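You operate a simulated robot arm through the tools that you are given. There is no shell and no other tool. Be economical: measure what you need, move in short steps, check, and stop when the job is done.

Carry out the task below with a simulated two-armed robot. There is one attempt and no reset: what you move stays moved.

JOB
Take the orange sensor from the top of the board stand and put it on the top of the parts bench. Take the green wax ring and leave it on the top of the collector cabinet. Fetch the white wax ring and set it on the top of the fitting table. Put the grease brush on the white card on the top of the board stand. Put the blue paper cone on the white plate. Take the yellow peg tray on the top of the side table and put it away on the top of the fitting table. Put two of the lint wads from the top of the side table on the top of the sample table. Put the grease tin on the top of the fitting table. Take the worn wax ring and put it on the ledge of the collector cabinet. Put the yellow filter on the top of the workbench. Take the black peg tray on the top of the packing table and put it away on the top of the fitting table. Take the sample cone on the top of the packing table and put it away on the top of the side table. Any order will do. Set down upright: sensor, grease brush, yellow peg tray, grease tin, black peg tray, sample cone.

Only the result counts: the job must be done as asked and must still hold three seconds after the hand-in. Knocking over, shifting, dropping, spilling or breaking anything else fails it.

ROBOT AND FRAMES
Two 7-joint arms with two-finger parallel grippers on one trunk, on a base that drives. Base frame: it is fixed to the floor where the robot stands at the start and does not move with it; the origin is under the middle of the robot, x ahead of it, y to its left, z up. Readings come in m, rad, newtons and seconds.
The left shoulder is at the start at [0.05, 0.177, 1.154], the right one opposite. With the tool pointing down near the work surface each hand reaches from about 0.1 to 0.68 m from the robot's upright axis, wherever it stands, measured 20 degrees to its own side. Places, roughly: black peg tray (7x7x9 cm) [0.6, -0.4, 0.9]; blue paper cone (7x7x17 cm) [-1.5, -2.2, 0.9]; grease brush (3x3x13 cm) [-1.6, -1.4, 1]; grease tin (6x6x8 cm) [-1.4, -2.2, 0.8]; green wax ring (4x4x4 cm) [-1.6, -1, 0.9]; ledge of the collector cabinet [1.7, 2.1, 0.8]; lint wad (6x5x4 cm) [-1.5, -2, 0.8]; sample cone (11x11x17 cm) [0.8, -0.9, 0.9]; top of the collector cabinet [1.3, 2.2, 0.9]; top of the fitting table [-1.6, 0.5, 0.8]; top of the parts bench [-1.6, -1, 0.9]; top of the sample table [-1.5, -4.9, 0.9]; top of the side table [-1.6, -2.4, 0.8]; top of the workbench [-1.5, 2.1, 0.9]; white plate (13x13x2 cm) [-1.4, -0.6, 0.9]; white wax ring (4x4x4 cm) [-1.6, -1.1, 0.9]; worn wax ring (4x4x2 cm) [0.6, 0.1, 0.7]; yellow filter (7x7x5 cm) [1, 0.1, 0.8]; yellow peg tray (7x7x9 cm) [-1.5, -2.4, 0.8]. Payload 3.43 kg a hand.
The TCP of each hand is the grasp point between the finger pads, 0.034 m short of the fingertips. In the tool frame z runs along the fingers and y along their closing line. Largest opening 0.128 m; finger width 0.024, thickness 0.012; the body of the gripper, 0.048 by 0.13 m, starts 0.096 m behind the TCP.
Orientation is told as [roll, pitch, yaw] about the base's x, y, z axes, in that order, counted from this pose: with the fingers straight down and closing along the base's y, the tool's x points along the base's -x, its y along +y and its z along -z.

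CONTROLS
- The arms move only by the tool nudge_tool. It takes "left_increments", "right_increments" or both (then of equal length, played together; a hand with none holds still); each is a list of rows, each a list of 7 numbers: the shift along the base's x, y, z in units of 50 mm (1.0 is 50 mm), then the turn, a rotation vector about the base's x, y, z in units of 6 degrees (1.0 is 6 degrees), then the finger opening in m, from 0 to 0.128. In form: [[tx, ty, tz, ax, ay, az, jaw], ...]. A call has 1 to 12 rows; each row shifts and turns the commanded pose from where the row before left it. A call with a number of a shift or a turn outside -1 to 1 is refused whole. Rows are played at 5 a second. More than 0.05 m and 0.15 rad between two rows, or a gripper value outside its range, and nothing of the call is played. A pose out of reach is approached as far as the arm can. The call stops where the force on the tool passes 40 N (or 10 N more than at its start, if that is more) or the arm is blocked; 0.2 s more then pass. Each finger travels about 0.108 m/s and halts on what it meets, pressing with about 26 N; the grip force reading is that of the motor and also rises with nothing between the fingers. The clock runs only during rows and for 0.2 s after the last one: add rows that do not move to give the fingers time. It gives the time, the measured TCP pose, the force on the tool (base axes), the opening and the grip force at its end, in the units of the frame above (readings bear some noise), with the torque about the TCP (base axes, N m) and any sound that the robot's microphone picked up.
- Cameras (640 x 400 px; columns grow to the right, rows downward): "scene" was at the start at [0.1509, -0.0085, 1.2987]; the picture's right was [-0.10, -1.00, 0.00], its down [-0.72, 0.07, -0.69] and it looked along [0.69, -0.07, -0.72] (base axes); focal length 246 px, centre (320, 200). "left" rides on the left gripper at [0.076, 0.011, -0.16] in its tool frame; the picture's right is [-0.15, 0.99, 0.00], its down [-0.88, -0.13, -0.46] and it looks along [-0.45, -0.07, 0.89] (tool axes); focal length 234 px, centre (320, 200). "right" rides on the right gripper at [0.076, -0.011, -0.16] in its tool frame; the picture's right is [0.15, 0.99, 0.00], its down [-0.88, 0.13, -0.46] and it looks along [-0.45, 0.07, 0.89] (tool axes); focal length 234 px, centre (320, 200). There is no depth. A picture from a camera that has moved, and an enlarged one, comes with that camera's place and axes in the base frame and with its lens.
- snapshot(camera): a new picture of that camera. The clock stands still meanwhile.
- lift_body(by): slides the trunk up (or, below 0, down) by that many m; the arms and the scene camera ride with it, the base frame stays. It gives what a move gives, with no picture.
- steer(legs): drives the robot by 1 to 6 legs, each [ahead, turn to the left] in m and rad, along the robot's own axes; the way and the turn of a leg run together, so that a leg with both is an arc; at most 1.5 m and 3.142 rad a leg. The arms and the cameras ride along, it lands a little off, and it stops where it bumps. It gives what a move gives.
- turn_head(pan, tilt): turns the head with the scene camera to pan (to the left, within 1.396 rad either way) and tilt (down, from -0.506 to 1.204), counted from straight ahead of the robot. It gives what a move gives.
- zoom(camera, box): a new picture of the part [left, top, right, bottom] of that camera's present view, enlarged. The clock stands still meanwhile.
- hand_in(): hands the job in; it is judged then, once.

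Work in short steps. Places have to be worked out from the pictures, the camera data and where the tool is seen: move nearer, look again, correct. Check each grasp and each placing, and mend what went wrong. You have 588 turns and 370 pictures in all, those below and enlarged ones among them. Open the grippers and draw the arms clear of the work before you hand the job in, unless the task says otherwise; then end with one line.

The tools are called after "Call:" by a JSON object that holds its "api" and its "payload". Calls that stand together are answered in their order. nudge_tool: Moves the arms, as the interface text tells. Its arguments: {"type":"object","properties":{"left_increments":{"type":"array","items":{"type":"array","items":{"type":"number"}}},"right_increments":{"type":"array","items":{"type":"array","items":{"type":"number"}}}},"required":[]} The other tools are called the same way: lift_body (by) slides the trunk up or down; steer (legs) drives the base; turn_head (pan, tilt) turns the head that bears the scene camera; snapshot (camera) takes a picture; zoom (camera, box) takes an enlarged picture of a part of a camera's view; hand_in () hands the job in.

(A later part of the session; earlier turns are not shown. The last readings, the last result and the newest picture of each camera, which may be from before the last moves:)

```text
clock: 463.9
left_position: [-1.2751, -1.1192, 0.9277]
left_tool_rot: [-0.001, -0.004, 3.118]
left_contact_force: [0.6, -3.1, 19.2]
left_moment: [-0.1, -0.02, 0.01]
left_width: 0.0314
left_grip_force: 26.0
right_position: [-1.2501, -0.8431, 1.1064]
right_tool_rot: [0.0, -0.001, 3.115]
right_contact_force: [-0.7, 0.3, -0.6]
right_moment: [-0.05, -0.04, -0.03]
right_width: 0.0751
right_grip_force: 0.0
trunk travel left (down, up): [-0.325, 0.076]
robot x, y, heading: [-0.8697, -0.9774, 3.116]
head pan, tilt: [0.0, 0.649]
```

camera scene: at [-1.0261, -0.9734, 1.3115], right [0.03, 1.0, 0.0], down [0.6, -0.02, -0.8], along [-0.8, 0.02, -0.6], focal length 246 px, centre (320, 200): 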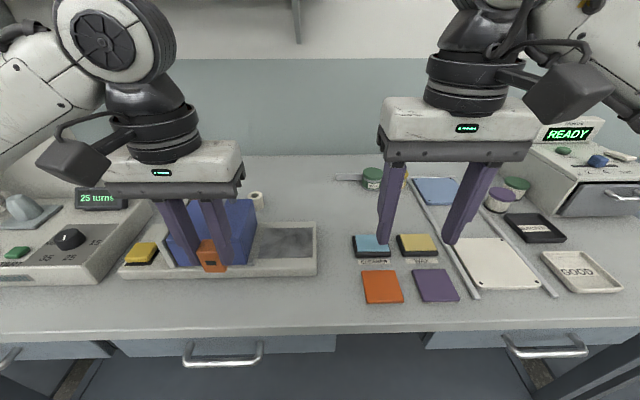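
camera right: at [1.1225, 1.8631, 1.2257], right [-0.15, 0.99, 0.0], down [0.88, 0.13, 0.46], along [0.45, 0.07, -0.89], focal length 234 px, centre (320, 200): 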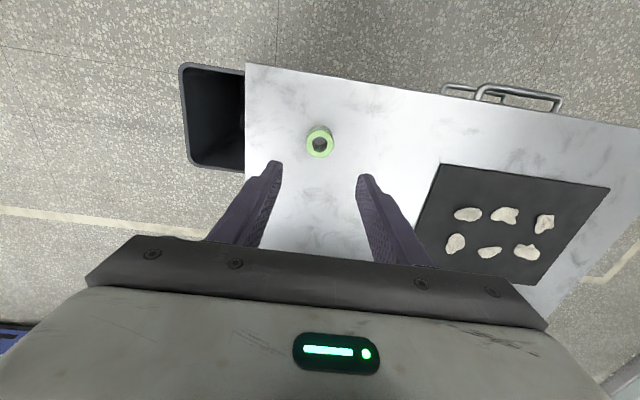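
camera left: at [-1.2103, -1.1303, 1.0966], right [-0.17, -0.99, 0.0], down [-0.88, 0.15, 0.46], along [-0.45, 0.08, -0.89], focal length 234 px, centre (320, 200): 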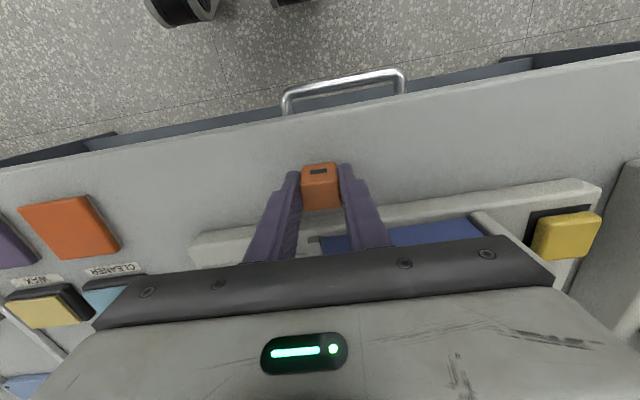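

Contact. Release and rise.

Call:
{"api": "nudge_tool", "payload": {"left_increments": [[0, 0, 0.04, 0, 0, 0, 0.0], [0, 0, 0, 0, 0, 0, 0.045], [0, 0, 0, 0, 0, 0, 0.06], [0, 0, 0.5, 0, 0, 0, 0.065], [0, 0, 0.9, 0, 0, 0, 0.065], [0, 0, 0.9, 0, 0, 0, 0.065], [0, 0, 0.9, 0, 0, 0, 0.065]]}}

Call:
{"api": "snapshot", "payload": {"camera": "left"}}

Call:
{"api": "zoom", "payload": {"camera": "scene", "box": [120, 180, 360, 340]}}

```text
clock: 465.6
left_position: [-1.2759, -1.1191, 1.0877]
left_tool_rot: [0.0, 0.001, 3.117]
left_contact_force: [-0.5, 0.0, 0.5]
left_moment: [0.02, 0.04, 0.0]
left_width: 0.0648
left_grip_force: 0.0
right_position: [-1.2504, -0.8425, 1.1053]
right_tool_rot: [-0.002, 0.0, 3.114]
right_contact_force: [0.7, 0.5, -0.2]
right_moment: [0.0, 0.01, 0.0]
right_width: 0.075
right_grip_force: 0.0
trunk travel left (down, up): [-0.325, 0.076]
robot x, y, heading: [-0.8723, -0.9786, 3.115]
head pan, tilt: [0.0, 0.649]
```

```text
245 pictures are left
camera left: at [-1.202, -1.1297, 1.2471], right [-0.17, -0.99, 0.0], down [-0.88, 0.15, 0.46], along [-0.45, 0.08, -0.89], focal length 234 px, centre (320, 200)
```

left: 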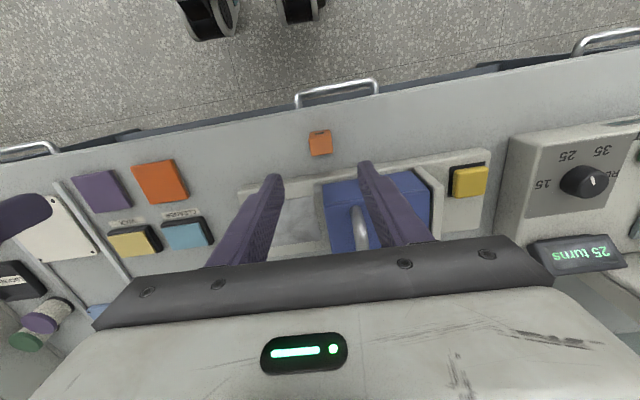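

```text
2.50 times, centred on (240, 260) of scene
camera zoom: at [-1.0257, -0.9731, 1.3116], right [0.03, 1.0, 0.0], down [0.6, -0.02, -0.8], along [-0.8, 0.02, -0.6], focal length 614 px, centre (520, 50)
```

zoom: 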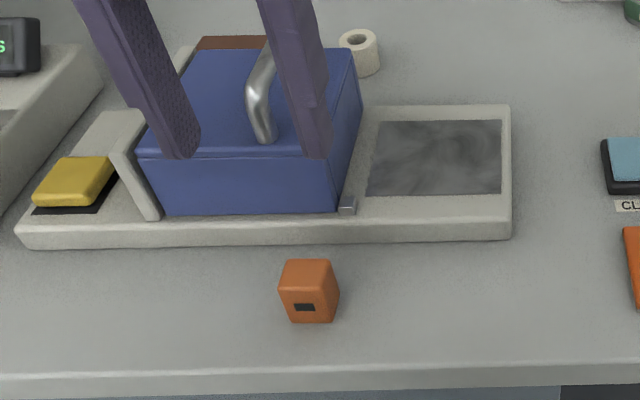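

Sensor upright on the bench. Next the white ring at (−1.565, −1.131) with the left hand: drive 0.1 m closer, hand high over the box.

Call:
{"api": "nudge_tool", "payload": {"left_increments": [[0, 0, 0.8, 0, 0, 0, 0.066]]}}

Call:
{"api": "steer", "payload": {"legs": [[0.095, 0.02]]}}

Call:
{"api": "nudge_tool", "payload": {"left_increments": [[-0.8, -0.05, 0, 0, 0, 0, 0.066], [-0.8, -0.05, 0, 0, 0, 0, 0.066], [-0.8, -0.05, 0, 0, 0, 0, 0.066], [-0.7, -0.05, -0.3, 0, 0, 0, 0.066]]}}

Call:
{"api": "snapshot", "payload": {"camera": "left"}}

```text
clock: 465.9
left_position: [-1.2763, -1.1167, 1.1279]
left_tool_rot: [0.0, -0.003, 3.117]
left_contact_force: [-0.3, -0.3, 0.2]
left_moment: [0.04, 0.03, -0.02]
left_width: 0.0663
left_grip_force: 0.1
right_position: [-1.2498, -0.8427, 1.1051]
right_tool_rot: [0.002, 0.002, 3.118]
right_contact_force: [-0.5, 0.9, 0.1]
right_moment: [0.0, 0.01, -0.01]
right_width: 0.0748
right_grip_force: 0.1
trunk travel left (down, up): [-0.325, 0.076]
robot x, y, heading: [-0.8702, -0.9736, 3.12]
head pan, tilt: [0.0, 0.649]
```

```text
clock: 467.1
left_position: [-1.3689, -1.1261, 1.127]
left_tool_rot: [0.001, 0.0, 3.139]
left_contact_force: [-0.7, -1.0, 0.0]
left_moment: [0.01, -0.03, 0.02]
left_width: 0.066
left_grip_force: 0.1
right_position: [-1.3484, -0.8476, 1.1042]
right_tool_rot: [0.001, 0.002, 3.136]
right_contact_force: [0.3, 0.3, -1.7]
right_moment: [0.0, -0.02, 0.03]
right_width: 0.0752
right_grip_force: 0.0
trunk travel left (down, up): [-0.325, 0.076]
robot x, y, heading: [-0.9641, -0.9757, 3.138]
head pan, tilt: [0.0, 0.649]
```

```text
clock: 468.1
left_position: [-1.5247, -1.1361, 1.1116]
left_tool_rot: [0.002, -0.001, 3.135]
left_contact_force: [-0.3, 0.0, 0.4]
left_moment: [-0.01, 0.0, -0.02]
left_width: 0.0659
left_grip_force: 0.0
right_position: [-1.3484, -0.848, 1.105]
right_tool_rot: [0.0, 0.002, 3.136]
right_contact_force: [-0.3, -0.9, -0.7]
right_moment: [0.01, 0.01, -0.02]
right_width: 0.0748
right_grip_force: 0.0
trunk travel left (down, up): [-0.325, 0.076]
robot x, y, heading: [-0.9635, -0.9744, 3.14]
head pan, tilt: [0.0, 0.649]
```

```text
243 pictures are left
camera left: at [-1.4498, -1.1463, 1.2707], right [-0.15, -0.99, 0.0], down [-0.88, 0.13, 0.46], along [-0.45, 0.07, -0.89], focal length 234 px, centre (320, 200)
```

left: 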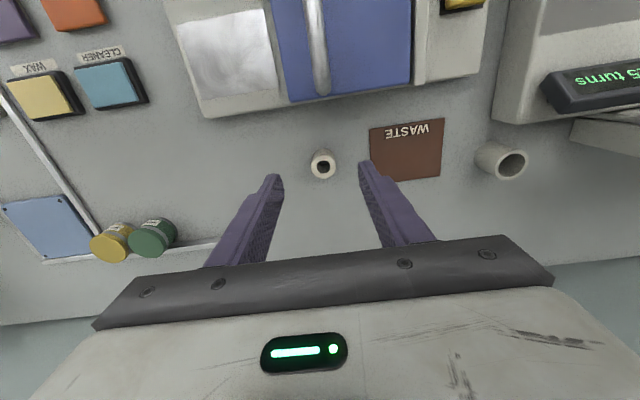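

Ring at (−1.566, −1.131). Move over, descend, grip and lift.

Call:
{"api": "nudge_tool", "payload": {"left_increments": [[-0.82, 0.1, -0.2, 0, 0, 0, 0.066], [0, 0, -0.9, 0, 0, 0, 0.066], [0, 0, -0.9, 0, 0, 0, 0.066], [0, 0, -0.9, 0, 0, 0, 0.066], [0, 0, -0.85, 0, 0, 0, 0.066]]}}

Call:
{"api": "snapshot", "payload": {"camera": "left"}}

```text
clock: 469.3
left_position: [-1.5635, -1.131, 0.9229]
left_tool_rot: [0.0, -0.002, 3.138]
left_contact_force: [-0.2, -0.7, -0.4]
left_moment: [0.0, 0.0, 0.03]
left_width: 0.0661
left_grip_force: 0.1
right_position: [-1.349, -0.8483, 1.1063]
right_tool_rot: [0.0, -0.001, 3.136]
right_contact_force: [0.7, 0.5, 0.8]
right_moment: [0.03, 0.03, 0.04]
right_width: 0.0752
right_grip_force: 0.1
trunk travel left (down, up): [-0.325, 0.076]
robot x, y, heading: [-0.9647, -0.9727, 3.14]
head pan, tilt: [0.0, 0.649]
```

```text
242 pictures are left
camera left: at [-1.4896, -1.1408, 1.0823], right [-0.15, -0.99, 0.0], down [-0.88, 0.13, 0.46], along [-0.45, 0.07, -0.89], focal length 234 px, centre (320, 200)
```

left: 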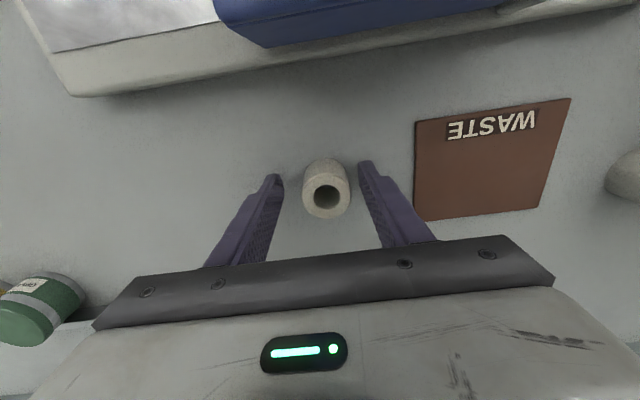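

Centred. Lower 5 mm, close, lift high and retract.

Call:
{"api": "nudge_tool", "payload": {"left_increments": [[0, 0, -0.1, 0, 0, 0, 0.066], [0, 0, 0, 0, 0, 0, 0], [0, 0, 0, 0, 0, 0, 0], [0, 0, 0, 0, 0, 0, 0], [0, 0, 0.6, 0, 0, 0, 0], [0, 0, 0.9, 0, 0, 0, 0], [0, 0, 0.9, 0, 0, 0, 0], [0, 0, 0.9, 0, 0, 0, 0], [0, 0, 0.9, 0, 0, 0, 0]]}}

Call:
{"api": "snapshot", "payload": {"camera": "left"}}

```text
clock: 471.3
left_position: [-1.5646, -1.13, 1.1311]
left_tool_rot: [-0.001, -0.003, 3.139]
left_contact_force: [-0.4, -0.1, -0.8]
left_moment: [-0.01, 0.02, 0.01]
left_width: 0.0384
left_grip_force: 25.4
right_position: [-1.3473, -0.8488, 1.1063]
right_tool_rot: [0.0, -0.001, 3.136]
right_contact_force: [-0.2, 0.7, 0.7]
right_moment: [-0.01, -0.03, 0.0]
right_width: 0.0749
right_grip_force: 0.0
trunk travel left (down, up): [-0.325, 0.076]
robot x, y, heading: [-0.9633, -0.9782, 3.138]
head pan, tilt: [0.0, 0.649]
```

```text
241 pictures are left
camera left: at [-1.4896, -1.14, 1.2891], right [-0.15, -0.99, 0.0], down [-0.88, 0.13, 0.46], along [-0.45, 0.07, -0.89], focal length 234 px, centre (320, 200)
```

left: 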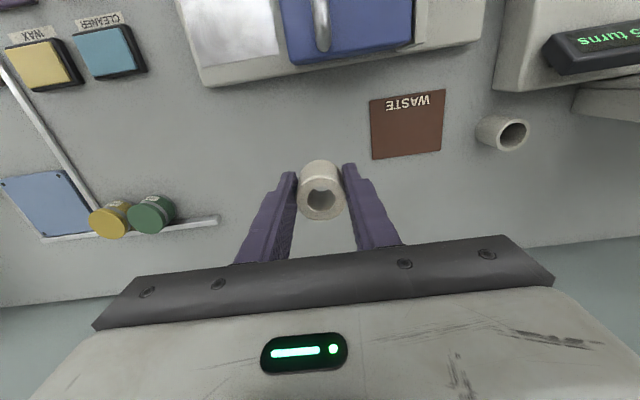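

White ring held. Retract, back off, and drive to the fitting table.

Call:
{"api": "nudge_tool", "payload": {"left_increments": [[0.8, 0, 0, 0, 0, 0, 0], [0.8, 0, 0, 0, 0, 0, 0], [0.8, -0.1, 0, 0, 0, 0, 0], [0.8, -0.1, 0, 0, 0, 0, 0], [0.8, -0.1, 0, 0, 0, 0, 0]]}}

Call:
{"api": "steer", "payload": {"legs": [[-0.45, 0], [0, -1.567], [1.4, 0], [0.29, 0], [0, 1.571], [0.35, 0]]}}

Call:
{"api": "snapshot", "payload": {"camera": "scene"}}

```text
clock: 472.5
left_position: [-1.363, -1.1457, 1.1301]
left_tool_rot: [0.0, -0.004, 3.138]
left_contact_force: [-0.2, -0.2, -0.6]
left_moment: [-0.02, 0.0, 0.02]
left_width: 0.0385
left_grip_force: 26.1
right_position: [-1.3475, -0.8492, 1.1062]
right_tool_rot: [0.0, 0.0, 3.136]
right_contact_force: [0.5, 0.2, 0.1]
right_moment: [0.01, 0.02, -0.02]
right_width: 0.0749
right_grip_force: 0.1
trunk travel left (down, up): [-0.325, 0.076]
robot x, y, heading: [-0.9613, -0.9781, 3.134]
head pan, tilt: [0.0, 0.649]
```

```text
clock: 492.9
left_position: [-1.2585, 0.5346, 1.1299]
left_tool_rot: [0.0, -0.001, 3.139]
left_contact_force: [0.5, 0.2, -0.3]
left_moment: [0.0, -0.02, -0.01]
left_width: 0.0386
left_grip_force: 26.4
right_position: [-1.2416, 0.8327, 1.1047]
right_tool_rot: [0.0, 0.001, 3.137]
right_contact_force: [0.2, 0.3, 0.1]
right_moment: [0.01, 0.02, 0.05]
right_width: 0.0748
right_grip_force: 0.1
trunk travel left (down, up): [-0.325, 0.076]
robot x, y, heading: [-0.8572, 0.705, 3.138]
head pan, tilt: [0.0, 0.649]
```

```text
240 pictures are left
camera scene: at [-1.0143, 0.7058, 1.3115], right [0.0, 1.0, 0.0], down [0.61, 0.0, -0.8], along [-0.8, 0.0, -0.61], focal length 246 px, centre (320, 200)
```

scene: 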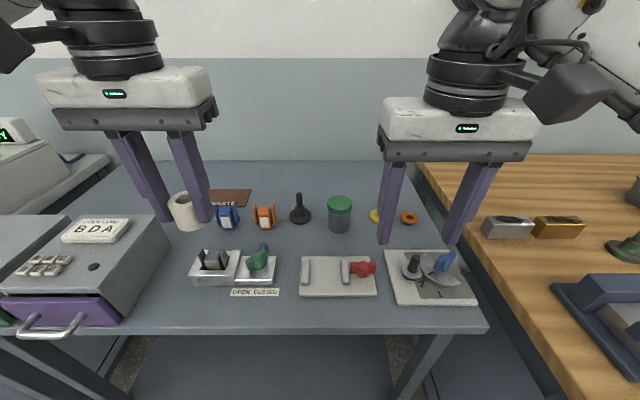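

Lower the white ring at (−1.270, 0.65) in the front strip.

Call:
{"api": "nudge_tool", "payload": {"left_increments": [[-0.08, 0.8, -0.3, 0, 0, 0, 0], [-0.08, 0.8, -0.3, 0, 0, 0, 0], [-0.06, 0.7, -0.4, 0, 0, 0, 0], [0, 0, -0.9, 0, 0, 0, 0], [0, 0, -0.9, 0, 0, 0, 0], [0, 0, -0.9, 0, 0, 0, 0]]}}

Call:
{"api": "snapshot", "payload": {"camera": "left"}}

Call:
{"api": "snapshot", "payload": {"camera": "scene"}}

```text
clock: 494.3
left_position: [-1.2687, 0.65, 0.9442]
left_tool_rot: [0.0, -0.001, 3.138]
left_contact_force: [-0.2, -0.2, -0.6]
left_moment: [0.0, -0.05, -0.01]
left_width: 0.0388
left_grip_force: 25.7
right_position: [-1.2412, 0.8315, 1.1049]
right_tool_rot: [-0.001, 0.0, 3.139]
right_contact_force: [-0.5, 0.0, -0.3]
right_moment: [-0.01, -0.02, 0.03]
right_width: 0.0748
right_grip_force: 0.1
trunk travel left (down, up): [-0.325, 0.076]
robot x, y, heading: [-0.8589, 0.7065, 3.135]
head pan, tilt: [0.0, 0.649]
```

```text
239 pictures are left
camera left: at [-1.1941, 0.6407, 1.104], right [-0.15, -0.99, 0.0], down [-0.88, 0.13, 0.46], along [-0.45, 0.07, -0.89], focal length 234 px, centre (320, 200)
```

left: 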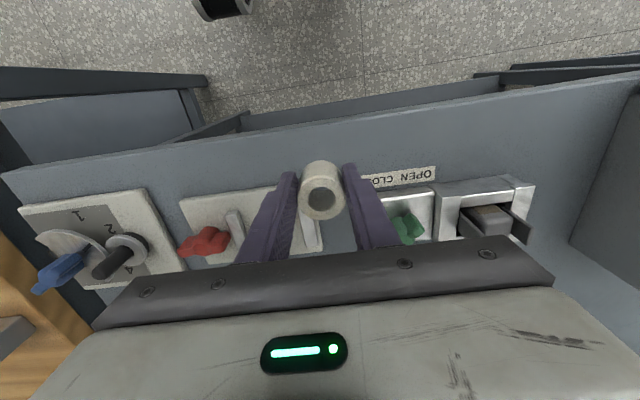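

```text
238 pictures are left
camera scene: at [-1.014, 0.7055, 1.3116], right [0.0, 1.0, 0.0], down [0.6, 0.0, -0.8], along [-0.8, 0.0, -0.6], focal length 246 px, centre (320, 200)
```

scene: 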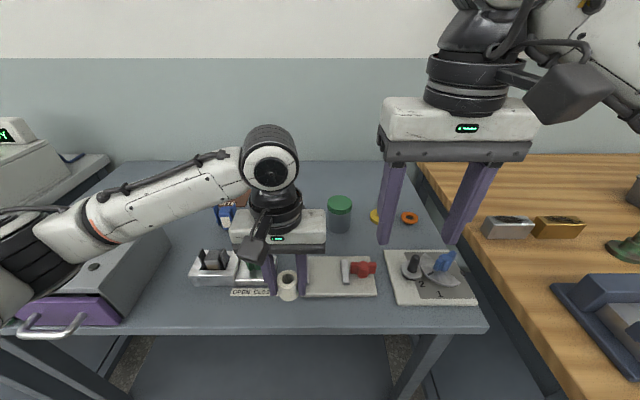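

Shift 5 mm toward the edge and lower to contact.

Call:
{"api": "nudge_tool", "payload": {"left_increments": [[0.1, 0, -0.6, 0, 0, 0, 0], [0, 0, -0.3, 0, 0, 0, 0], [0, 0, -0.1, 0, 0, 0, 0], [0, 0, -0.08, 0, 0, 0, 0]]}}

```text
clock: 495.3
left_position: [-1.2624, 0.6507, 0.8943]
left_tool_rot: [-0.001, -0.005, 3.139]
left_contact_force: [2.6, -2.0, 18.0]
left_moment: [-0.21, -0.15, 0.04]
left_width: 0.0388
left_grip_force: 26.4
right_position: [-1.2391, 0.8323, 1.1063]
right_tool_rot: [0.001, -0.002, 3.138]
right_contact_force: [-0.1, 0.4, 0.4]
right_moment: [0.04, -0.01, -0.02]
right_width: 0.0748
right_grip_force: 0.0
trunk travel left (down, up): [-0.325, 0.076]
robot x, y, heading: [-0.8579, 0.7072, 3.137]
head pan, tilt: [0.0, 0.649]
```

Contact. Release with a modest opening and rise.

Call:
{"api": "nudge_tool", "payload": {"left_increments": [[0, 0, 0.05, 0, 0, 0, 0.0], [0, 0, 0, 0, 0, 0, 0.045], [0, 0, 0, 0, 0, 0, 0.05], [0, 0, 0.5, 0, 0, 0, 0.05], [0, 0, 0.9, 0, 0, 0, 0.05], [0, 0, 0.9, 0, 0, 0, 0.05], [0.2, -0.4, 0.8, 0, 0, 0, 0.05], [0.2, -0.5, 0.8, 0, 0, 0, 0.05]]}}

Call:
{"api": "zoom", "payload": {"camera": "scene", "box": [180, 170, 500, 340]}}

```text
clock: 497.1
left_position: [-1.2444, 0.6049, 1.0898]
left_tool_rot: [0.0, -0.001, 3.137]
left_contact_force: [0.9, 0.2, 0.1]
left_moment: [0.04, 0.04, -0.01]
left_width: 0.0501
left_grip_force: 0.0
right_position: [-1.2393, 0.8322, 1.1067]
right_tool_rot: [0.0, 0.001, 3.138]
right_contact_force: [0.5, 0.2, -0.1]
right_moment: [0.0, 0.02, 0.02]
right_width: 0.0747
right_grip_force: 0.0
trunk travel left (down, up): [-0.325, 0.076]
robot x, y, heading: [-0.8581, 0.709, 3.145]
head pan, tilt: [0.0, 0.649]
```

```text
2.00 times, centred on (340, 255) of scene
camera zoom: at [-1.0132, 0.7055, 1.3116], right [0.0, 1.0, 0.0], down [0.6, 0.0, -0.8], along [-0.8, 0.0, -0.6], focal length 492 px, centre (280, 90)
```

zoom: 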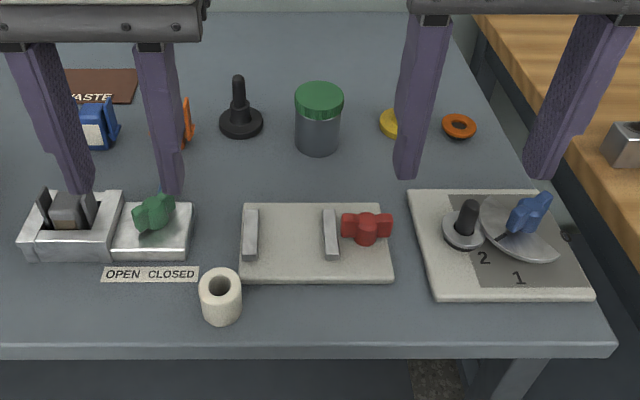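

White ring stands. Now to the side table for the blue paper cone.

Call:
{"api": "steer", "payload": {"legs": [[-0.38, 0], [0, 1.571], [1.45, 0], [1.45, 0], [0.2, 0], [0, -1.571]]}}

Call:
{"api": "snapshot", "payload": {"camera": "scene"}}

```text
clock: 522.0
left_position: [-0.8674, -2.5088, 1.0881]
left_tool_rot: [0.0, -0.001, -3.138]
left_contact_force: [0.3, 0.8, 0.0]
left_moment: [-0.02, 0.0, 0.02]
left_width: 0.0502
left_grip_force: 0.1
right_position: [-0.8653, -2.2799, 1.1068]
right_tool_rot: [-0.001, 0.003, -3.137]
right_contact_force: [0.4, -1.0, 0.4]
right_moment: [-0.04, 0.0, 0.0]
right_width: 0.075
right_grip_force: 0.0
trunk travel left (down, up): [-0.325, 0.076]
robot x, y, heading: [-0.4835, -2.4076, -3.137]
head pan, tilt: [0.0, 0.649]
```

```text
236 pictures are left
camera scene: at [-0.637, -2.4057, 1.3116], right [0.0, 1.0, 0.0], down [0.6, 0.0, -0.8], along [-0.8, 0.0, -0.6], focal length 246 px, centre (320, 200)
```

scene: 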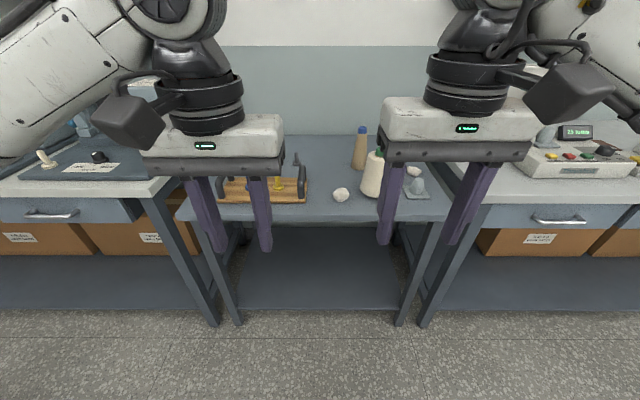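

Drive 0.43 m ahead, then view with the right hand camera.

Call:
{"api": "steer", "payload": {"legs": [[0.43, 0]]}}

Call:
{"api": "snapshot", "payload": {"camera": "right"}}

Call:
{"api": "snapshot", "payload": {"camera": "scene"}}

```text
clock: 524.6
left_position: [-1.2952, -2.5113, 1.0894]
left_tool_rot: [0.0, -0.002, -3.139]
left_contact_force: [0.7, -0.9, 1.0]
left_moment: [-0.02, 0.0, 0.0]
left_width: 0.05
left_grip_force: 0.0
right_position: [-1.2952, -2.2825, 1.1058]
right_tool_rot: [0.0, -0.001, -3.139]
right_contact_force: [-0.3, 0.3, -0.5]
right_moment: [0.0, 0.01, -0.02]
right_width: 0.0751
right_grip_force: 0.0
trunk travel left (down, up): [-0.325, 0.076]
robot x, y, heading: [-0.9137, -2.4099, -3.137]
head pan, tilt: [0.0, 0.649]
```

```text
235 pictures are left
camera right: at [-1.2203, -2.2708, 1.2661], right [0.15, -0.99, 0.0], down [-0.88, -0.13, 0.46], along [-0.45, -0.07, -0.89], focal length 234 px, centre (320, 200)
```

right: 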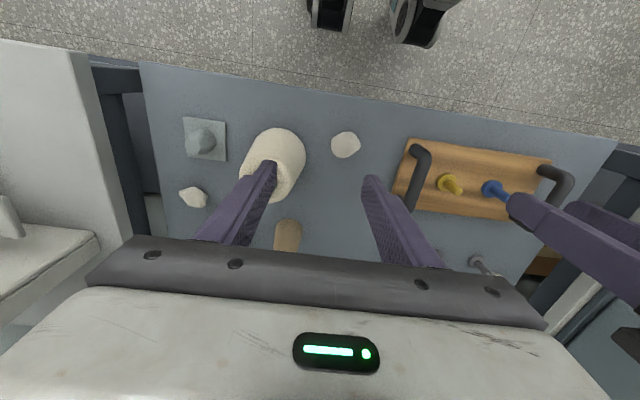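

```text
234 pictures are left
camera scene: at [-1.0671, -2.4072, 1.3115], right [0.0, 1.0, 0.0], down [0.6, 0.0, -0.8], along [-0.8, 0.0, -0.6], focal length 246 px, centre (320, 200)
```

scene: 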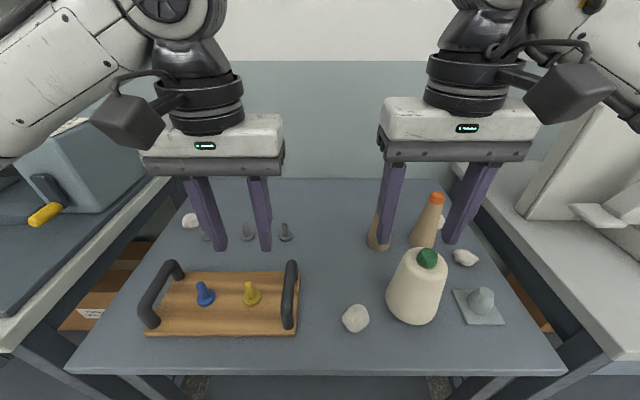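

Bring the right hand over the blue cone.

Call:
{"api": "nudge_tool", "payload": {"right_increments": [[-0.8, 0.1, 0, 0, 0, 0, 0.08], [-0.8, 0.1, 0, 0, 0, 0, 0.08], [-0.8, 0.1, 0, 0, 0, 0, 0.08], [-0.8, 0.15, 0, 0, 0, 0, 0.08], [-0.8, 0.15, 0, 0, 0, 0, 0.08], [-0.5, 0, 0, 0, 0, 0, 0.08]]}}

Call:
{"api": "snapshot", "payload": {"camera": "right"}}

Call:
{"api": "snapshot", "payload": {"camera": "scene"}}

```text
clock: 526.0
left_position: [-1.2955, -2.5101, 1.0901]
left_tool_rot: [0.0, -0.002, -3.138]
left_contact_force: [-1.3, 0.2, -0.2]
left_moment: [0.02, 0.03, 0.01]
left_width: 0.0502
left_grip_force: 0.1
right_position: [-1.5188, -2.2526, 1.1072]
right_tool_rot: [-0.002, 0.0, -3.134]
right_contact_force: [0.4, 0.2, 0.1]
right_moment: [-0.03, 0.01, -0.01]
right_width: 0.08
right_grip_force: 0.0
trunk travel left (down, up): [-0.325, 0.076]
robot x, y, heading: [-0.9105, -2.4062, -3.137]
head pan, tilt: [0.0, 0.649]
```

```text
233 pictures are left
camera right: at [-1.4447, -2.2418, 1.2668], right [0.15, -0.99, 0.0], down [-0.88, -0.14, 0.46], along [-0.45, -0.07, -0.89], focal length 234 px, centre (320, 200)
```

right: 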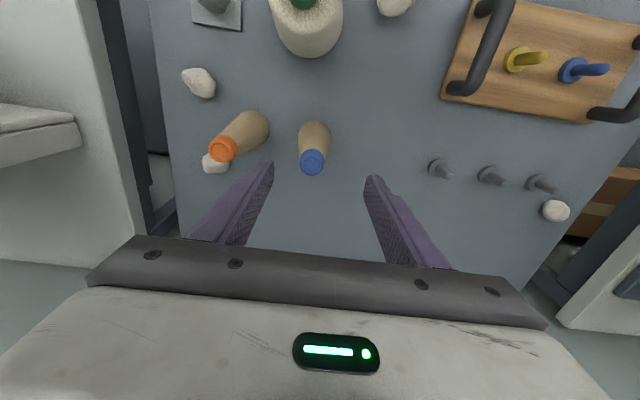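

```text
232 pictures are left
camera scene: at [-1.0667, -2.4077, 1.3115], right [0.0, 1.0, 0.0], down [0.6, 0.0, -0.8], along [-0.8, 0.0, -0.6], focal length 246 px, centre (320, 200)
```

scene: 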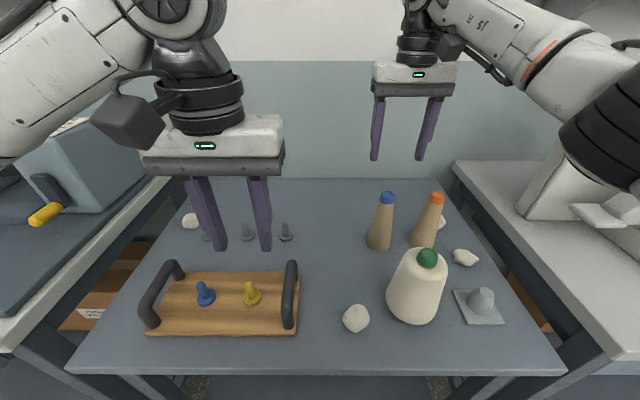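

Blue cone at (−1.537, −2.248). Descend around it to z≈0.90 and grip.

Call:
{"api": "nudge_tool", "payload": {"right_increments": [[-0.36, 0.1, 0, 0, 0, 0, 0.08], [0, 0, -0.9, 0, 0, 0, 0.08], [0, 0, -0.9, 0, 0, 0, 0.08], [0, 0, -0.9, 0, 0, 0, 0.08], [0, 0, -0.9, 0, 0, 0, 0.08], [0, 0, -0.5, 0, 0, 0, 0.08]]}}

Call:
{"api": "snapshot", "payload": {"camera": "right"}}

```text
clock: 527.4
left_position: [-1.2968, -2.5102, 1.0901]
left_tool_rot: [-0.002, -0.002, -3.138]
left_contact_force: [-0.3, -0.3, 0.7]
left_moment: [-0.02, 0.01, -0.01]
left_width: 0.0498
left_grip_force: 0.1
right_position: [-1.5383, -2.2469, 0.901]
right_tool_rot: [0.0, -0.001, -3.138]
right_contact_force: [-0.3, 0.8, 0.9]
right_moment: [-0.03, 0.0, -0.02]
right_width: 0.0798
right_grip_force: 0.1
trunk travel left (down, up): [-0.325, 0.076]
robot x, y, heading: [-0.9142, -2.4041, -3.135]
head pan, tilt: [0.0, 0.649]
```

```text
231 pictures are left
camera right: at [-1.4625, -2.236, 1.0612], right [0.15, -0.99, 0.0], down [-0.88, -0.13, 0.46], along [-0.45, -0.07, -0.89], focal length 234 px, centre (320, 200)
```

right: 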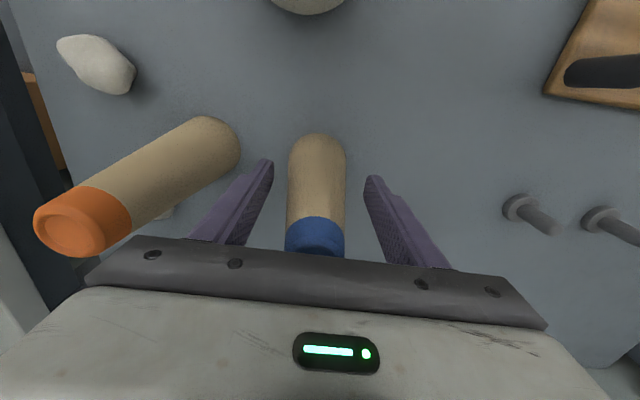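

Cone between the fingers. Close and lift slowly.

Call:
{"api": "nudge_tool", "payload": {"right_increments": [[0, 0.02, 0, 0, 0, 0, 0.05], [0, 0, 0, 0, 0, 0, 0], [0, 0, 0, 0, 0, 0, 0], [0, 0, 0.3, 0, 0, 0, 0], [0, 0, 0.6, 0, 0, 0, 0], [0, 0, 0.8, 0, 0, 0, 0], [0, 0, 0.8, 0, 0, 0, 0], [0, 0, 0.9, 0, 0, 0, 0], [0, 0, 0.9, 0, 0, 0, 0]]}}

Call:
{"api": "snapshot", "payload": {"camera": "right"}}

Call:
{"api": "snapshot", "payload": {"camera": "scene"}}

```text
clock: 529.4
left_position: [-1.2961, -2.5096, 1.0894]
left_tool_rot: [0.0, -0.001, -3.138]
left_contact_force: [-0.3, 0.7, 0.4]
left_moment: [-0.05, -0.01, 0.03]
left_width: 0.0499
left_grip_force: 0.1
right_position: [-1.5299, -2.2471, 1.1154]
right_tool_rot: [-0.001, 0.001, -3.138]
right_contact_force: [0.6, -0.4, 0.5]
right_moment: [0.0, 0.0, 0.01]
right_width: 0.0508
right_grip_force: 26.3
right hand out of reach, approached as far as the arm can: row 9
trunk travel left (down, up): [-0.325, 0.076]
robot x, y, heading: [-0.9098, -2.4049, -3.136]
head pan, tilt: [0.0, 0.649]
```

```text
230 pictures are left
camera right: at [-1.4547, -2.2357, 1.2763], right [0.15, -0.99, 0.0], down [-0.88, -0.13, 0.46], along [-0.45, -0.07, -0.89], focal length 234 px, centre (320, 200)
```

right: 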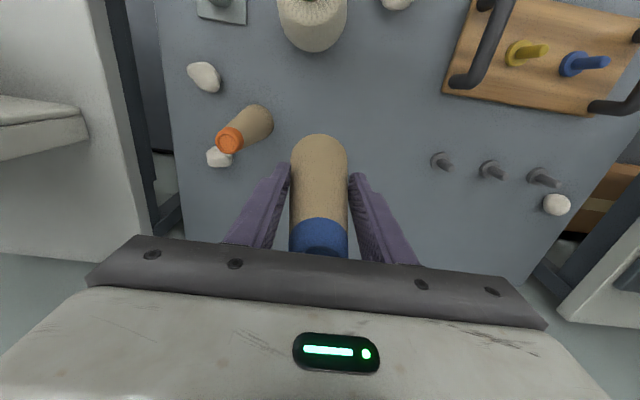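

```text
229 pictures are left
camera scene: at [-1.066, -2.4065, 1.3116], right [0.0, 1.0, 0.0], down [0.6, 0.0, -0.8], along [-0.8, 0.0, -0.6], focal length 246 px, centre (320, 200)
```

scene: 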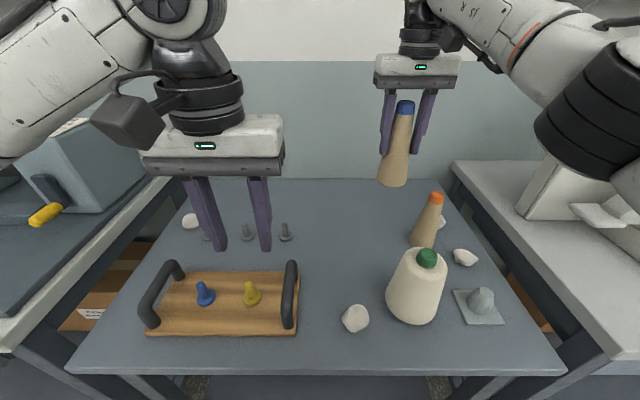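

Blue cone held. Retract with a bit more height, swerving away from the sample cone.

Call:
{"api": "nudge_tool", "payload": {"right_increments": [[0.3, -0.7, 0, 0, 0, 0, 0], [0.4, -0.7, 0.3, 0, 0, 0, 0], [0.8, -0.2, 0.2, 0, 0, 0, 0], [0.9, 0, 0.1, 0, 0, 0, 0], [0.9, 0, 0, 0, 0, 0, 0], [0.9, 0, 0, 0, 0, 0, 0], [0.9, 0, 0, 0, 0, 0, 0]]}}

Call:
{"api": "steer", "payload": {"legs": [[-0.42, 0], [0, -1.575], [1.4, 0], [0.25, 0], [0, 1.571]]}}

Call:
{"api": "snapshot", "payload": {"camera": "scene"}}

```text
clock: 531.0
left_position: [-1.2953, -2.5101, 1.0891]
left_tool_rot: [-0.001, -0.002, -3.138]
left_contact_force: [0.1, 0.9, 0.7]
left_moment: [0.01, -0.01, -0.01]
left_width: 0.05
left_grip_force: 0.0
right_position: [-1.2742, -2.3279, 1.1443]
right_tool_rot: [0.001, 0.0, -3.14]
right_contact_force: [0.4, 0.0, -0.1]
right_moment: [0.03, -0.02, 0.01]
right_width: 0.0507
right_grip_force: 25.7
trunk travel left (down, up): [-0.325, 0.076]
robot x, y, heading: [-0.9093, -2.4042, -3.14]
head pan, tilt: [0.0, 0.649]
```

```text
clock: 549.2
left_position: [-0.889, -0.8641, 1.0881]
left_tool_rot: [0.0, -0.002, -3.134]
left_contact_force: [-1.1, 0.2, -0.8]
left_moment: [0.03, 0.0, 0.0]
left_width: 0.0499
left_grip_force: 0.1
right_position: [-0.8691, -0.6816, 1.1434]
right_tool_rot: [-0.001, 0.0, -3.133]
right_contact_force: [0.6, 0.3, -0.6]
right_moment: [-0.01, 0.02, -0.03]
right_width: 0.0505
right_grip_force: 25.9
trunk travel left (down, up): [-0.325, 0.076]
robot x, y, heading: [-0.505, -0.7648, -3.132]
head pan, tilt: [0.0, 0.649]
```

```text
228 pictures are left
camera scene: at [-0.6607, -0.7614, 1.3115], right [-0.01, 1.0, 0.0], down [0.6, 0.01, -0.8], along [-0.8, -0.01, -0.6], focal length 246 px, centre (320, 200)
```

scene: 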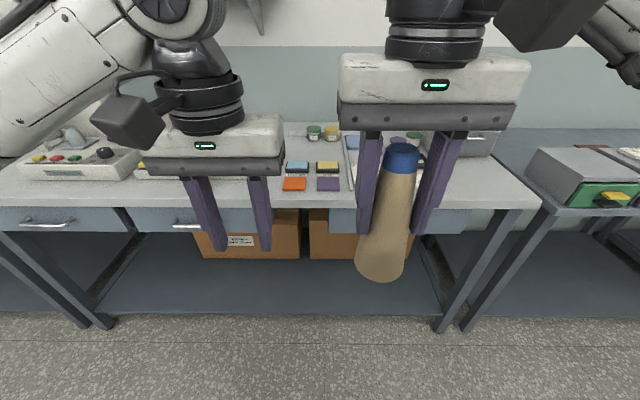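

Move 0.35 m closer and look down at the plate.

Call:
{"api": "steer", "payload": {"legs": [[0.35, 0]]}}

Call:
{"api": "snapshot", "payload": {"camera": "right"}}

Call:
{"api": "snapshot", "payload": {"camera": "scene"}}

```text
clock: 551.5
left_position: [-1.2399, -0.8686, 1.0892]
left_tool_rot: [0.001, -0.002, -3.133]
left_contact_force: [0.4, -0.3, -0.4]
left_moment: [-0.03, -0.03, 0.05]
left_width: 0.0497
left_grip_force: 0.1
right_position: [-1.2198, -0.6861, 1.1435]
right_tool_rot: [-0.002, 0.0, -3.133]
right_contact_force: [-0.1, 0.4, -0.6]
right_moment: [0.05, 0.01, 0.01]
right_width: 0.0508
right_grip_force: 25.8
trunk travel left (down, up): [-0.325, 0.076]
robot x, y, heading: [-0.8548, -0.7611, -3.131]
head pan, tilt: [0.0, 0.649]
```

```text
227 pictures are left
camera right: at [-1.1453, -0.6743, 1.3044], right [0.16, -0.99, 0.0], down [-0.88, -0.14, 0.46], along [-0.45, -0.07, -0.89], focal length 234 px, centre (320, 200)
```

right: 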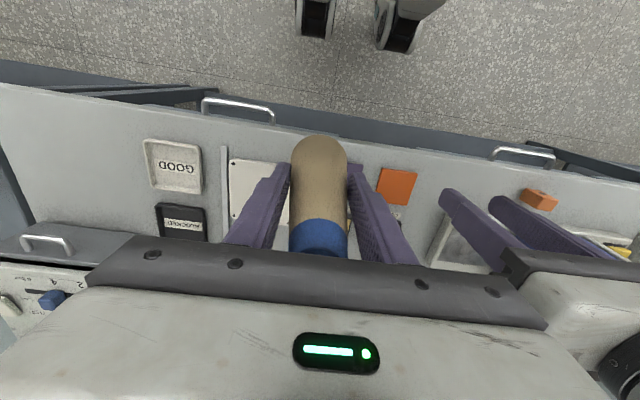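

```text
226 pictures are left
camera scene: at [-1.0118, -0.7645, 1.3114], right [-0.01, 1.0, 0.0], down [0.6, 0.01, -0.8], along [-0.8, -0.01, -0.61], focal length 246 px, centre (320, 200)
```

scene: 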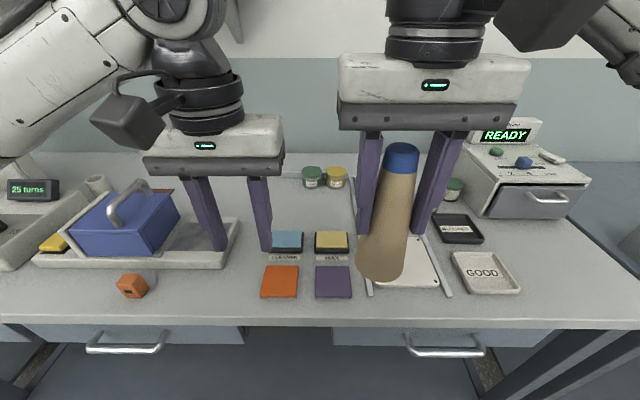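

Plate centre ≈ (−1.35, −0.605). Move the cone above it.

Call:
{"api": "nudge_tool", "payload": {"right_increments": [[-0.65, 0.4, 0, 0, 0, 0, 0], [-0.65, 0.4, -0.2, 0, 0, 0, 0], [-0.65, 0.4, -0.5, 0, 0, 0, 0], [-0.65, 0.4, -0.6, 0, 0, 0, 0], [0, 0, -0.4, 0, 0, 0, 0]]}}

Call:
{"api": "snapshot", "payload": {"camera": "right"}}

Call:
{"api": "zoom", "payload": {"camera": "scene", "box": [300, 120, 540, 320]}}

```text
clock: 552.7
left_position: [-1.2387, -0.8693, 1.0894]
left_tool_rot: [0.0, -0.002, -3.133]
left_contact_force: [0.0, 0.0, -0.5]
left_moment: [0.02, 0.02, 0.01]
left_width: 0.0499
left_grip_force: 0.2
right_position: [-1.3491, -0.6056, 1.0587]
right_tool_rot: [-0.001, 0.001, -3.13]
right_contact_force: [0.1, 0.0, -0.2]
right_moment: [0.0, 0.01, 0.0]
right_width: 0.0507
right_grip_force: 25.9
trunk travel left (down, up): [-0.325, 0.076]
robot x, y, heading: [-0.8549, -0.7631, -3.127]
head pan, tilt: [0.0, 0.649]
```

```text
225 pictures are left
camera right: at [-1.2753, -0.5942, 1.219], right [0.16, -0.99, 0.0], down [-0.88, -0.14, 0.46], along [-0.45, -0.07, -0.89], focal length 234 px, centre (320, 200)
```

right: 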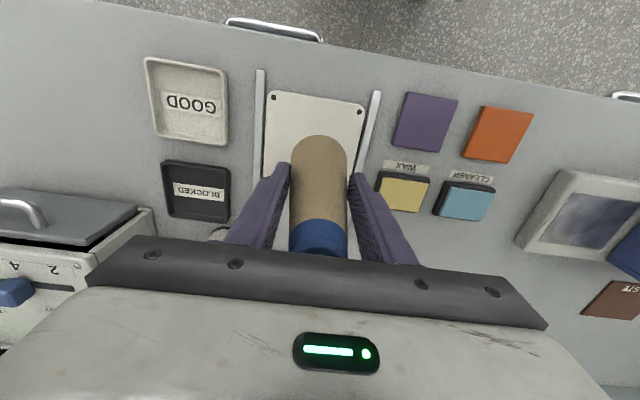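

```text
2.00 times, centred on (420, 220) of scene
camera zoom: at [-1.0113, -0.7645, 1.3116], right [-0.01, 1.0, 0.0], down [0.6, 0.01, -0.8], along [-0.8, -0.01, -0.6], focal length 492 px, centre (120, 160)
```

zoom: 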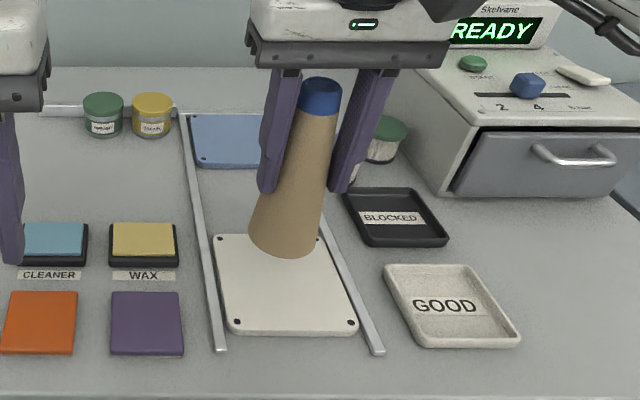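

Plate centre refined to (−1.358, −0.595). Adjust and lower to contact.

Call:
{"api": "nudge_tool", "payload": {"right_increments": [[-0.18, 0.2, -0.5, 0, 0, 0, 0], [0, 0, -0.3, 0, 0, 0, 0], [0, 0, -0.1, 0, 0, 0, 0], [0, 0, -0.08, 0, 0, 0, 0], [0, 0, -0.08, 0, 0, 0, 0]]}}

Call:
{"api": "zoom", "payload": {"camera": "scene", "box": [300, 120, 540, 320]}}

```text
clock: 553.9
left_position: [-1.2412, -0.8695, 1.0895]
left_tool_rot: [-0.001, -0.002, -3.134]
left_contact_force: [-0.7, 0.2, 0.7]
left_moment: [0.02, -0.02, 0.01]
left_width: 0.05
left_grip_force: 0.1
right_position: [-1.3583, -0.5954, 1.0061]
right_tool_rot: [-0.002, 0.0, -3.134]
right_contact_force: [0.3, 0.3, -1.2]
right_moment: [0.0, -0.01, 0.02]
right_width: 0.0506
right_grip_force: 25.8
trunk travel left (down, up): [-0.325, 0.076]
robot x, y, heading: [-0.8572, -0.7615, -3.132]
head pan, tilt: [0.0, 0.649]
```

```text
2.00 times, centred on (420, 220) of scene
camera zoom: at [-1.0113, -0.7645, 1.3115], right [-0.01, 1.0, 0.0], down [0.6, 0.01, -0.8], along [-0.8, -0.01, -0.6], focal length 492 px, centre (120, 160)
```

zoom: 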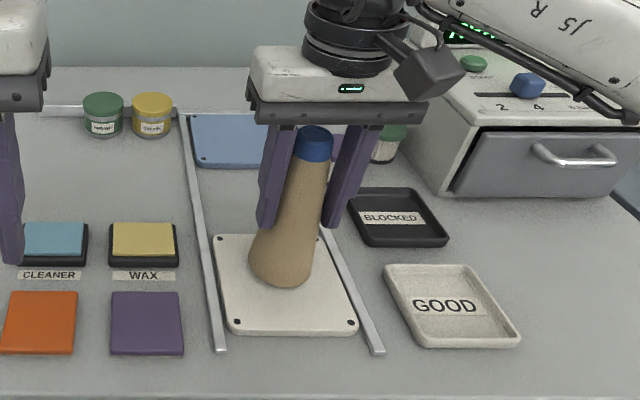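

Centred over the plate. A few more small steps.

Call:
{"api": "nudge_tool", "payload": {"right_increments": [[0, 0, -0.08, 0, 0, 0, 0], [0, 0, -0.08, 0, 0, 0, 0]]}}

```text
clock: 554.5
left_position: [-1.2399, -0.8687, 1.0884]
left_tool_rot: [0.001, -0.001, -3.132]
left_contact_force: [1.2, 0.2, 0.3]
left_moment: [0.02, 0.0, 0.05]
left_width: 0.05
left_grip_force: 0.1
right_position: [-1.3586, -0.5963, 0.998]
right_tool_rot: [0.0, 0.0, -3.134]
right_contact_force: [0.0, -1.0, -1.4]
right_moment: [0.0, 0.02, 0.0]
right_width: 0.0504
right_grip_force: 26.0
trunk travel left (down, up): [-0.325, 0.076]
robot x, y, heading: [-0.8551, -0.7612, -3.13]
head pan, tilt: [0.0, 0.649]
```

Call:
{"api": "nudge_tool", "payload": {"right_increments": [[0, 0, -0.08, 0, 0, 0, 0], [0, 0, -0.08, 0, 0, 0, 0]]}}

```text
clock: 555.1
left_position: [-1.2388, -0.8691, 1.09]
left_tool_rot: [-0.001, -0.002, -3.133]
left_contact_force: [-0.3, 0.7, 0.2]
left_moment: [-0.01, 0.0, -0.02]
left_width: 0.0499
left_grip_force: 0.1
right_position: [-1.3573, -0.595, 0.9952]
right_tool_rot: [0.002, -0.008, -3.132]
right_contact_force: [0.1, 2.9, 20.8]
right_moment: [0.16, -0.35, 0.04]
right_width: 0.0506
right_grip_force: 25.8
trunk travel left (down, up): [-0.325, 0.076]
robot x, y, heading: [-0.854, -0.7627, -3.139]
head pan, tilt: [0.0, 0.649]
```

Contact. Ease, open in steps, and rise.

Call:
{"api": "nudge_tool", "payload": {"right_increments": [[0, 0, 0.07, 0, 0, 0, 0], [0, 0, 0, 0, 0, 0, 0.055], [0, 0, 0, 0, 0, 0, 0.065], [0, 0, 0, 0, 0, 0, 0.085], [0, 0, 0.5, 0, 0, 0, 0.085], [0, 0, 0.9, 0, 0, 0, 0.085], [0, 0, 0.9, 0, 0, 0, 0.085], [0, 0, 0.9, 0, 0, 0, 0.085]]}}

Call:
{"api": "snapshot", "payload": {"camera": "right"}}

Call:
{"api": "zoom", "payload": {"camera": "scene", "box": [300, 120, 540, 320]}}

```text
clock: 556.9
left_position: [-1.2399, -0.8687, 1.089]
left_tool_rot: [0.001, -0.002, -3.132]
left_contact_force: [-0.2, 0.7, -0.3]
left_moment: [0.05, 0.01, 0.02]
left_width: 0.0501
left_grip_force: 0.1
right_position: [-1.3588, -0.5963, 1.1545]
right_tool_rot: [-0.001, 0.001, -3.131]
right_contact_force: [0.5, -0.9, -0.4]
right_moment: [0.04, -0.01, 0.02]
right_width: 0.0852
right_grip_force: 0.0
trunk travel left (down, up): [-0.325, 0.076]
robot x, y, heading: [-0.8554, -0.7658, -3.136]
head pan, tilt: [0.0, 0.649]
```

```text
222 pictures are left
camera right: at [-1.2831, -0.5848, 1.3146], right [0.16, -0.99, 0.0], down [-0.88, -0.14, 0.46], along [-0.45, -0.07, -0.89], focal length 234 px, centre (320, 200)
```

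right: 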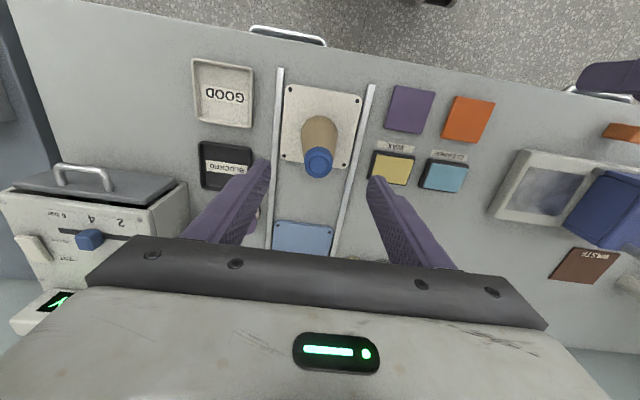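

```text
2.00 times, centred on (420, 220) of scene
camera zoom: at [-1.0106, -0.7649, 1.3116], right [-0.01, 1.0, 0.0], down [0.6, 0.01, -0.8], along [-0.8, -0.01, -0.6], focal length 492 px, centre (120, 160)
```

zoom: 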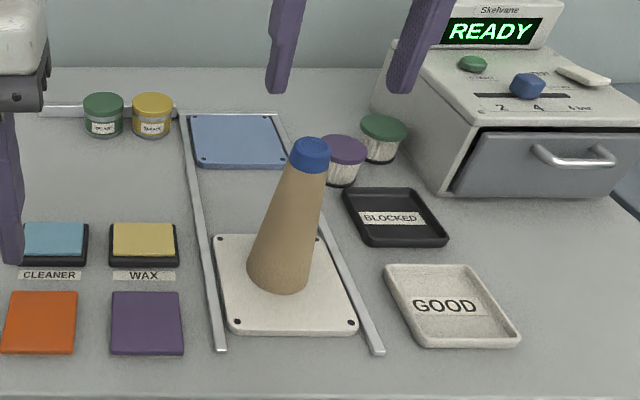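

Cone stands on the plate. Retract and go for the lint wads at the side table.

Call:
{"api": "nudge_tool", "payload": {"right_increments": [[0.8, -0.2, -0.3, 0, 0, 0, 0.09], [0.8, -0.2, -0.3, 0, 0, 0, 0.09], [0.8, -0.1, -0.2, 0, 0, 0, 0.09]]}}

Call:
{"api": "steer", "payload": {"legs": [[-0.38, 0], [0, 1.571], [1.44, 0], [0, -1.571], [0.42, 0]]}}

Call:
{"api": "snapshot", "payload": {"camera": "scene"}}

```text
clock: 557.7
left_position: [-1.2394, -0.8689, 1.0893]
left_tool_rot: [-0.001, -0.001, -3.132]
left_contact_force: [0.5, 0.2, 0.4]
left_moment: [-0.02, -0.02, -0.01]
left_width: 0.05
left_grip_force: 0.1
right_position: [-1.2379, -0.6213, 1.114]
right_tool_rot: [-0.001, 0.001, -3.133]
right_contact_force: [0.0, -0.2, -0.1]
right_moment: [-0.01, -0.02, -0.04]
right_width: 0.0901
right_grip_force: 0.0
trunk travel left (down, up): [-0.325, 0.076]
robot x, y, heading: [-0.8553, -0.7616, -3.136]
head pan, tilt: [0.0, 0.649]
```

```text
clock: 576.8
left_position: [-1.2301, -2.329, 1.0879]
left_tool_rot: [0.0, 0.0, -3.115]
left_contact_force: [0.3, -0.2, 0.1]
left_moment: [-0.02, -0.05, -0.01]
left_width: 0.0499
left_grip_force: 0.0
right_position: [-1.2308, -2.0797, 1.1139]
right_tool_rot: [0.0, 0.0, -3.115]
right_contact_force: [-0.3, -0.7, 0.4]
right_moment: [-0.04, 0.01, -0.04]
right_width: 0.0899
right_grip_force: 0.1
trunk travel left (down, up): [-0.325, 0.076]
robot x, y, heading: [-0.8493, -2.2115, -3.117]
head pan, tilt: [0.0, 0.649]
```

```text
220 pictures are left
camera scene: at [-1.0025, -2.221, 1.3115], right [-0.03, 1.0, 0.0], down [0.6, 0.02, -0.8], along [-0.8, -0.02, -0.6], focal length 246 px, centre (320, 200)
```

scene: 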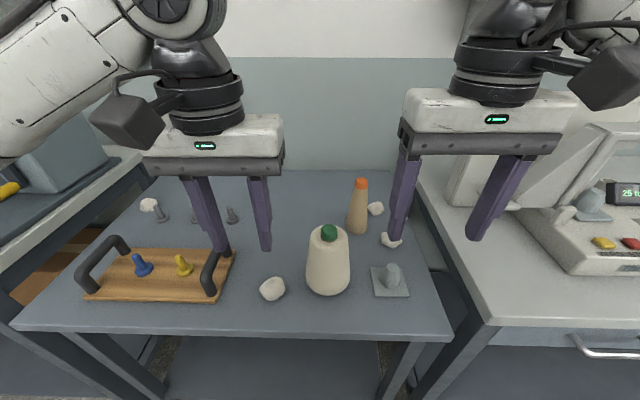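

Wad 1 at (−1.323, −2.338), wad 2 at (−1.48, −2.039). Left hand over wad 1.

Call:
{"api": "nudge_tool", "payload": {"left_increments": [[-0.6, -0.06, -0.5, 0, 0, 0, 0.085], [-0.6, -0.06, -0.6, 0, 0, 0, 0.085], [-0.6, -0.06, -0.6, 0, 0, 0, 0.085], [0, 0, -0.9, 0, 0, 0, 0.085]]}}

Call:
{"api": "snapshot", "payload": {"camera": "left"}}

```text
clock: 577.8
left_position: [-1.3203, -2.3376, 0.9592]
left_tool_rot: [0.0, -0.003, -3.117]
left_contact_force: [-0.5, -0.2, 0.8]
left_moment: [-0.01, -0.01, 0.01]
left_width: 0.0849
left_grip_force: 0.0
right_position: [-1.2324, -2.08, 1.114]
right_tool_rot: [0.0, 0.001, -3.116]
right_contact_force: [1.0, -0.6, -0.6]
right_moment: [0.0, -0.02, -0.03]
right_width: 0.0899
right_grip_force: 0.1
trunk travel left (down, up): [-0.325, 0.076]
robot x, y, heading: [-0.8469, -2.2151, -3.116]
head pan, tilt: [0.0, 0.649]
```

```text
219 pictures are left
camera left: at [-1.2447, -2.3451, 1.1187], right [-0.12, -0.99, 0.0], down [-0.88, 0.11, 0.46], along [-0.46, 0.06, -0.89], focal length 234 px, centre (320, 200)
```

left: 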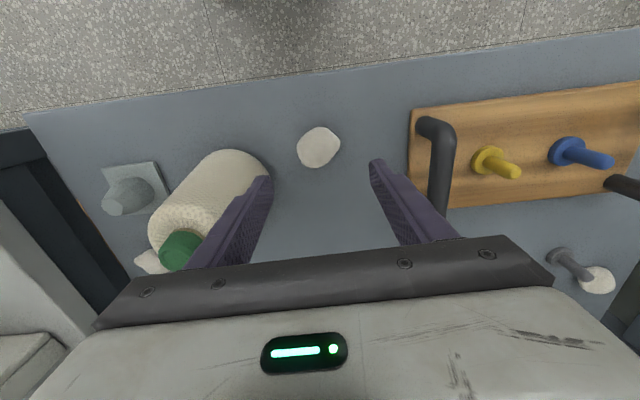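

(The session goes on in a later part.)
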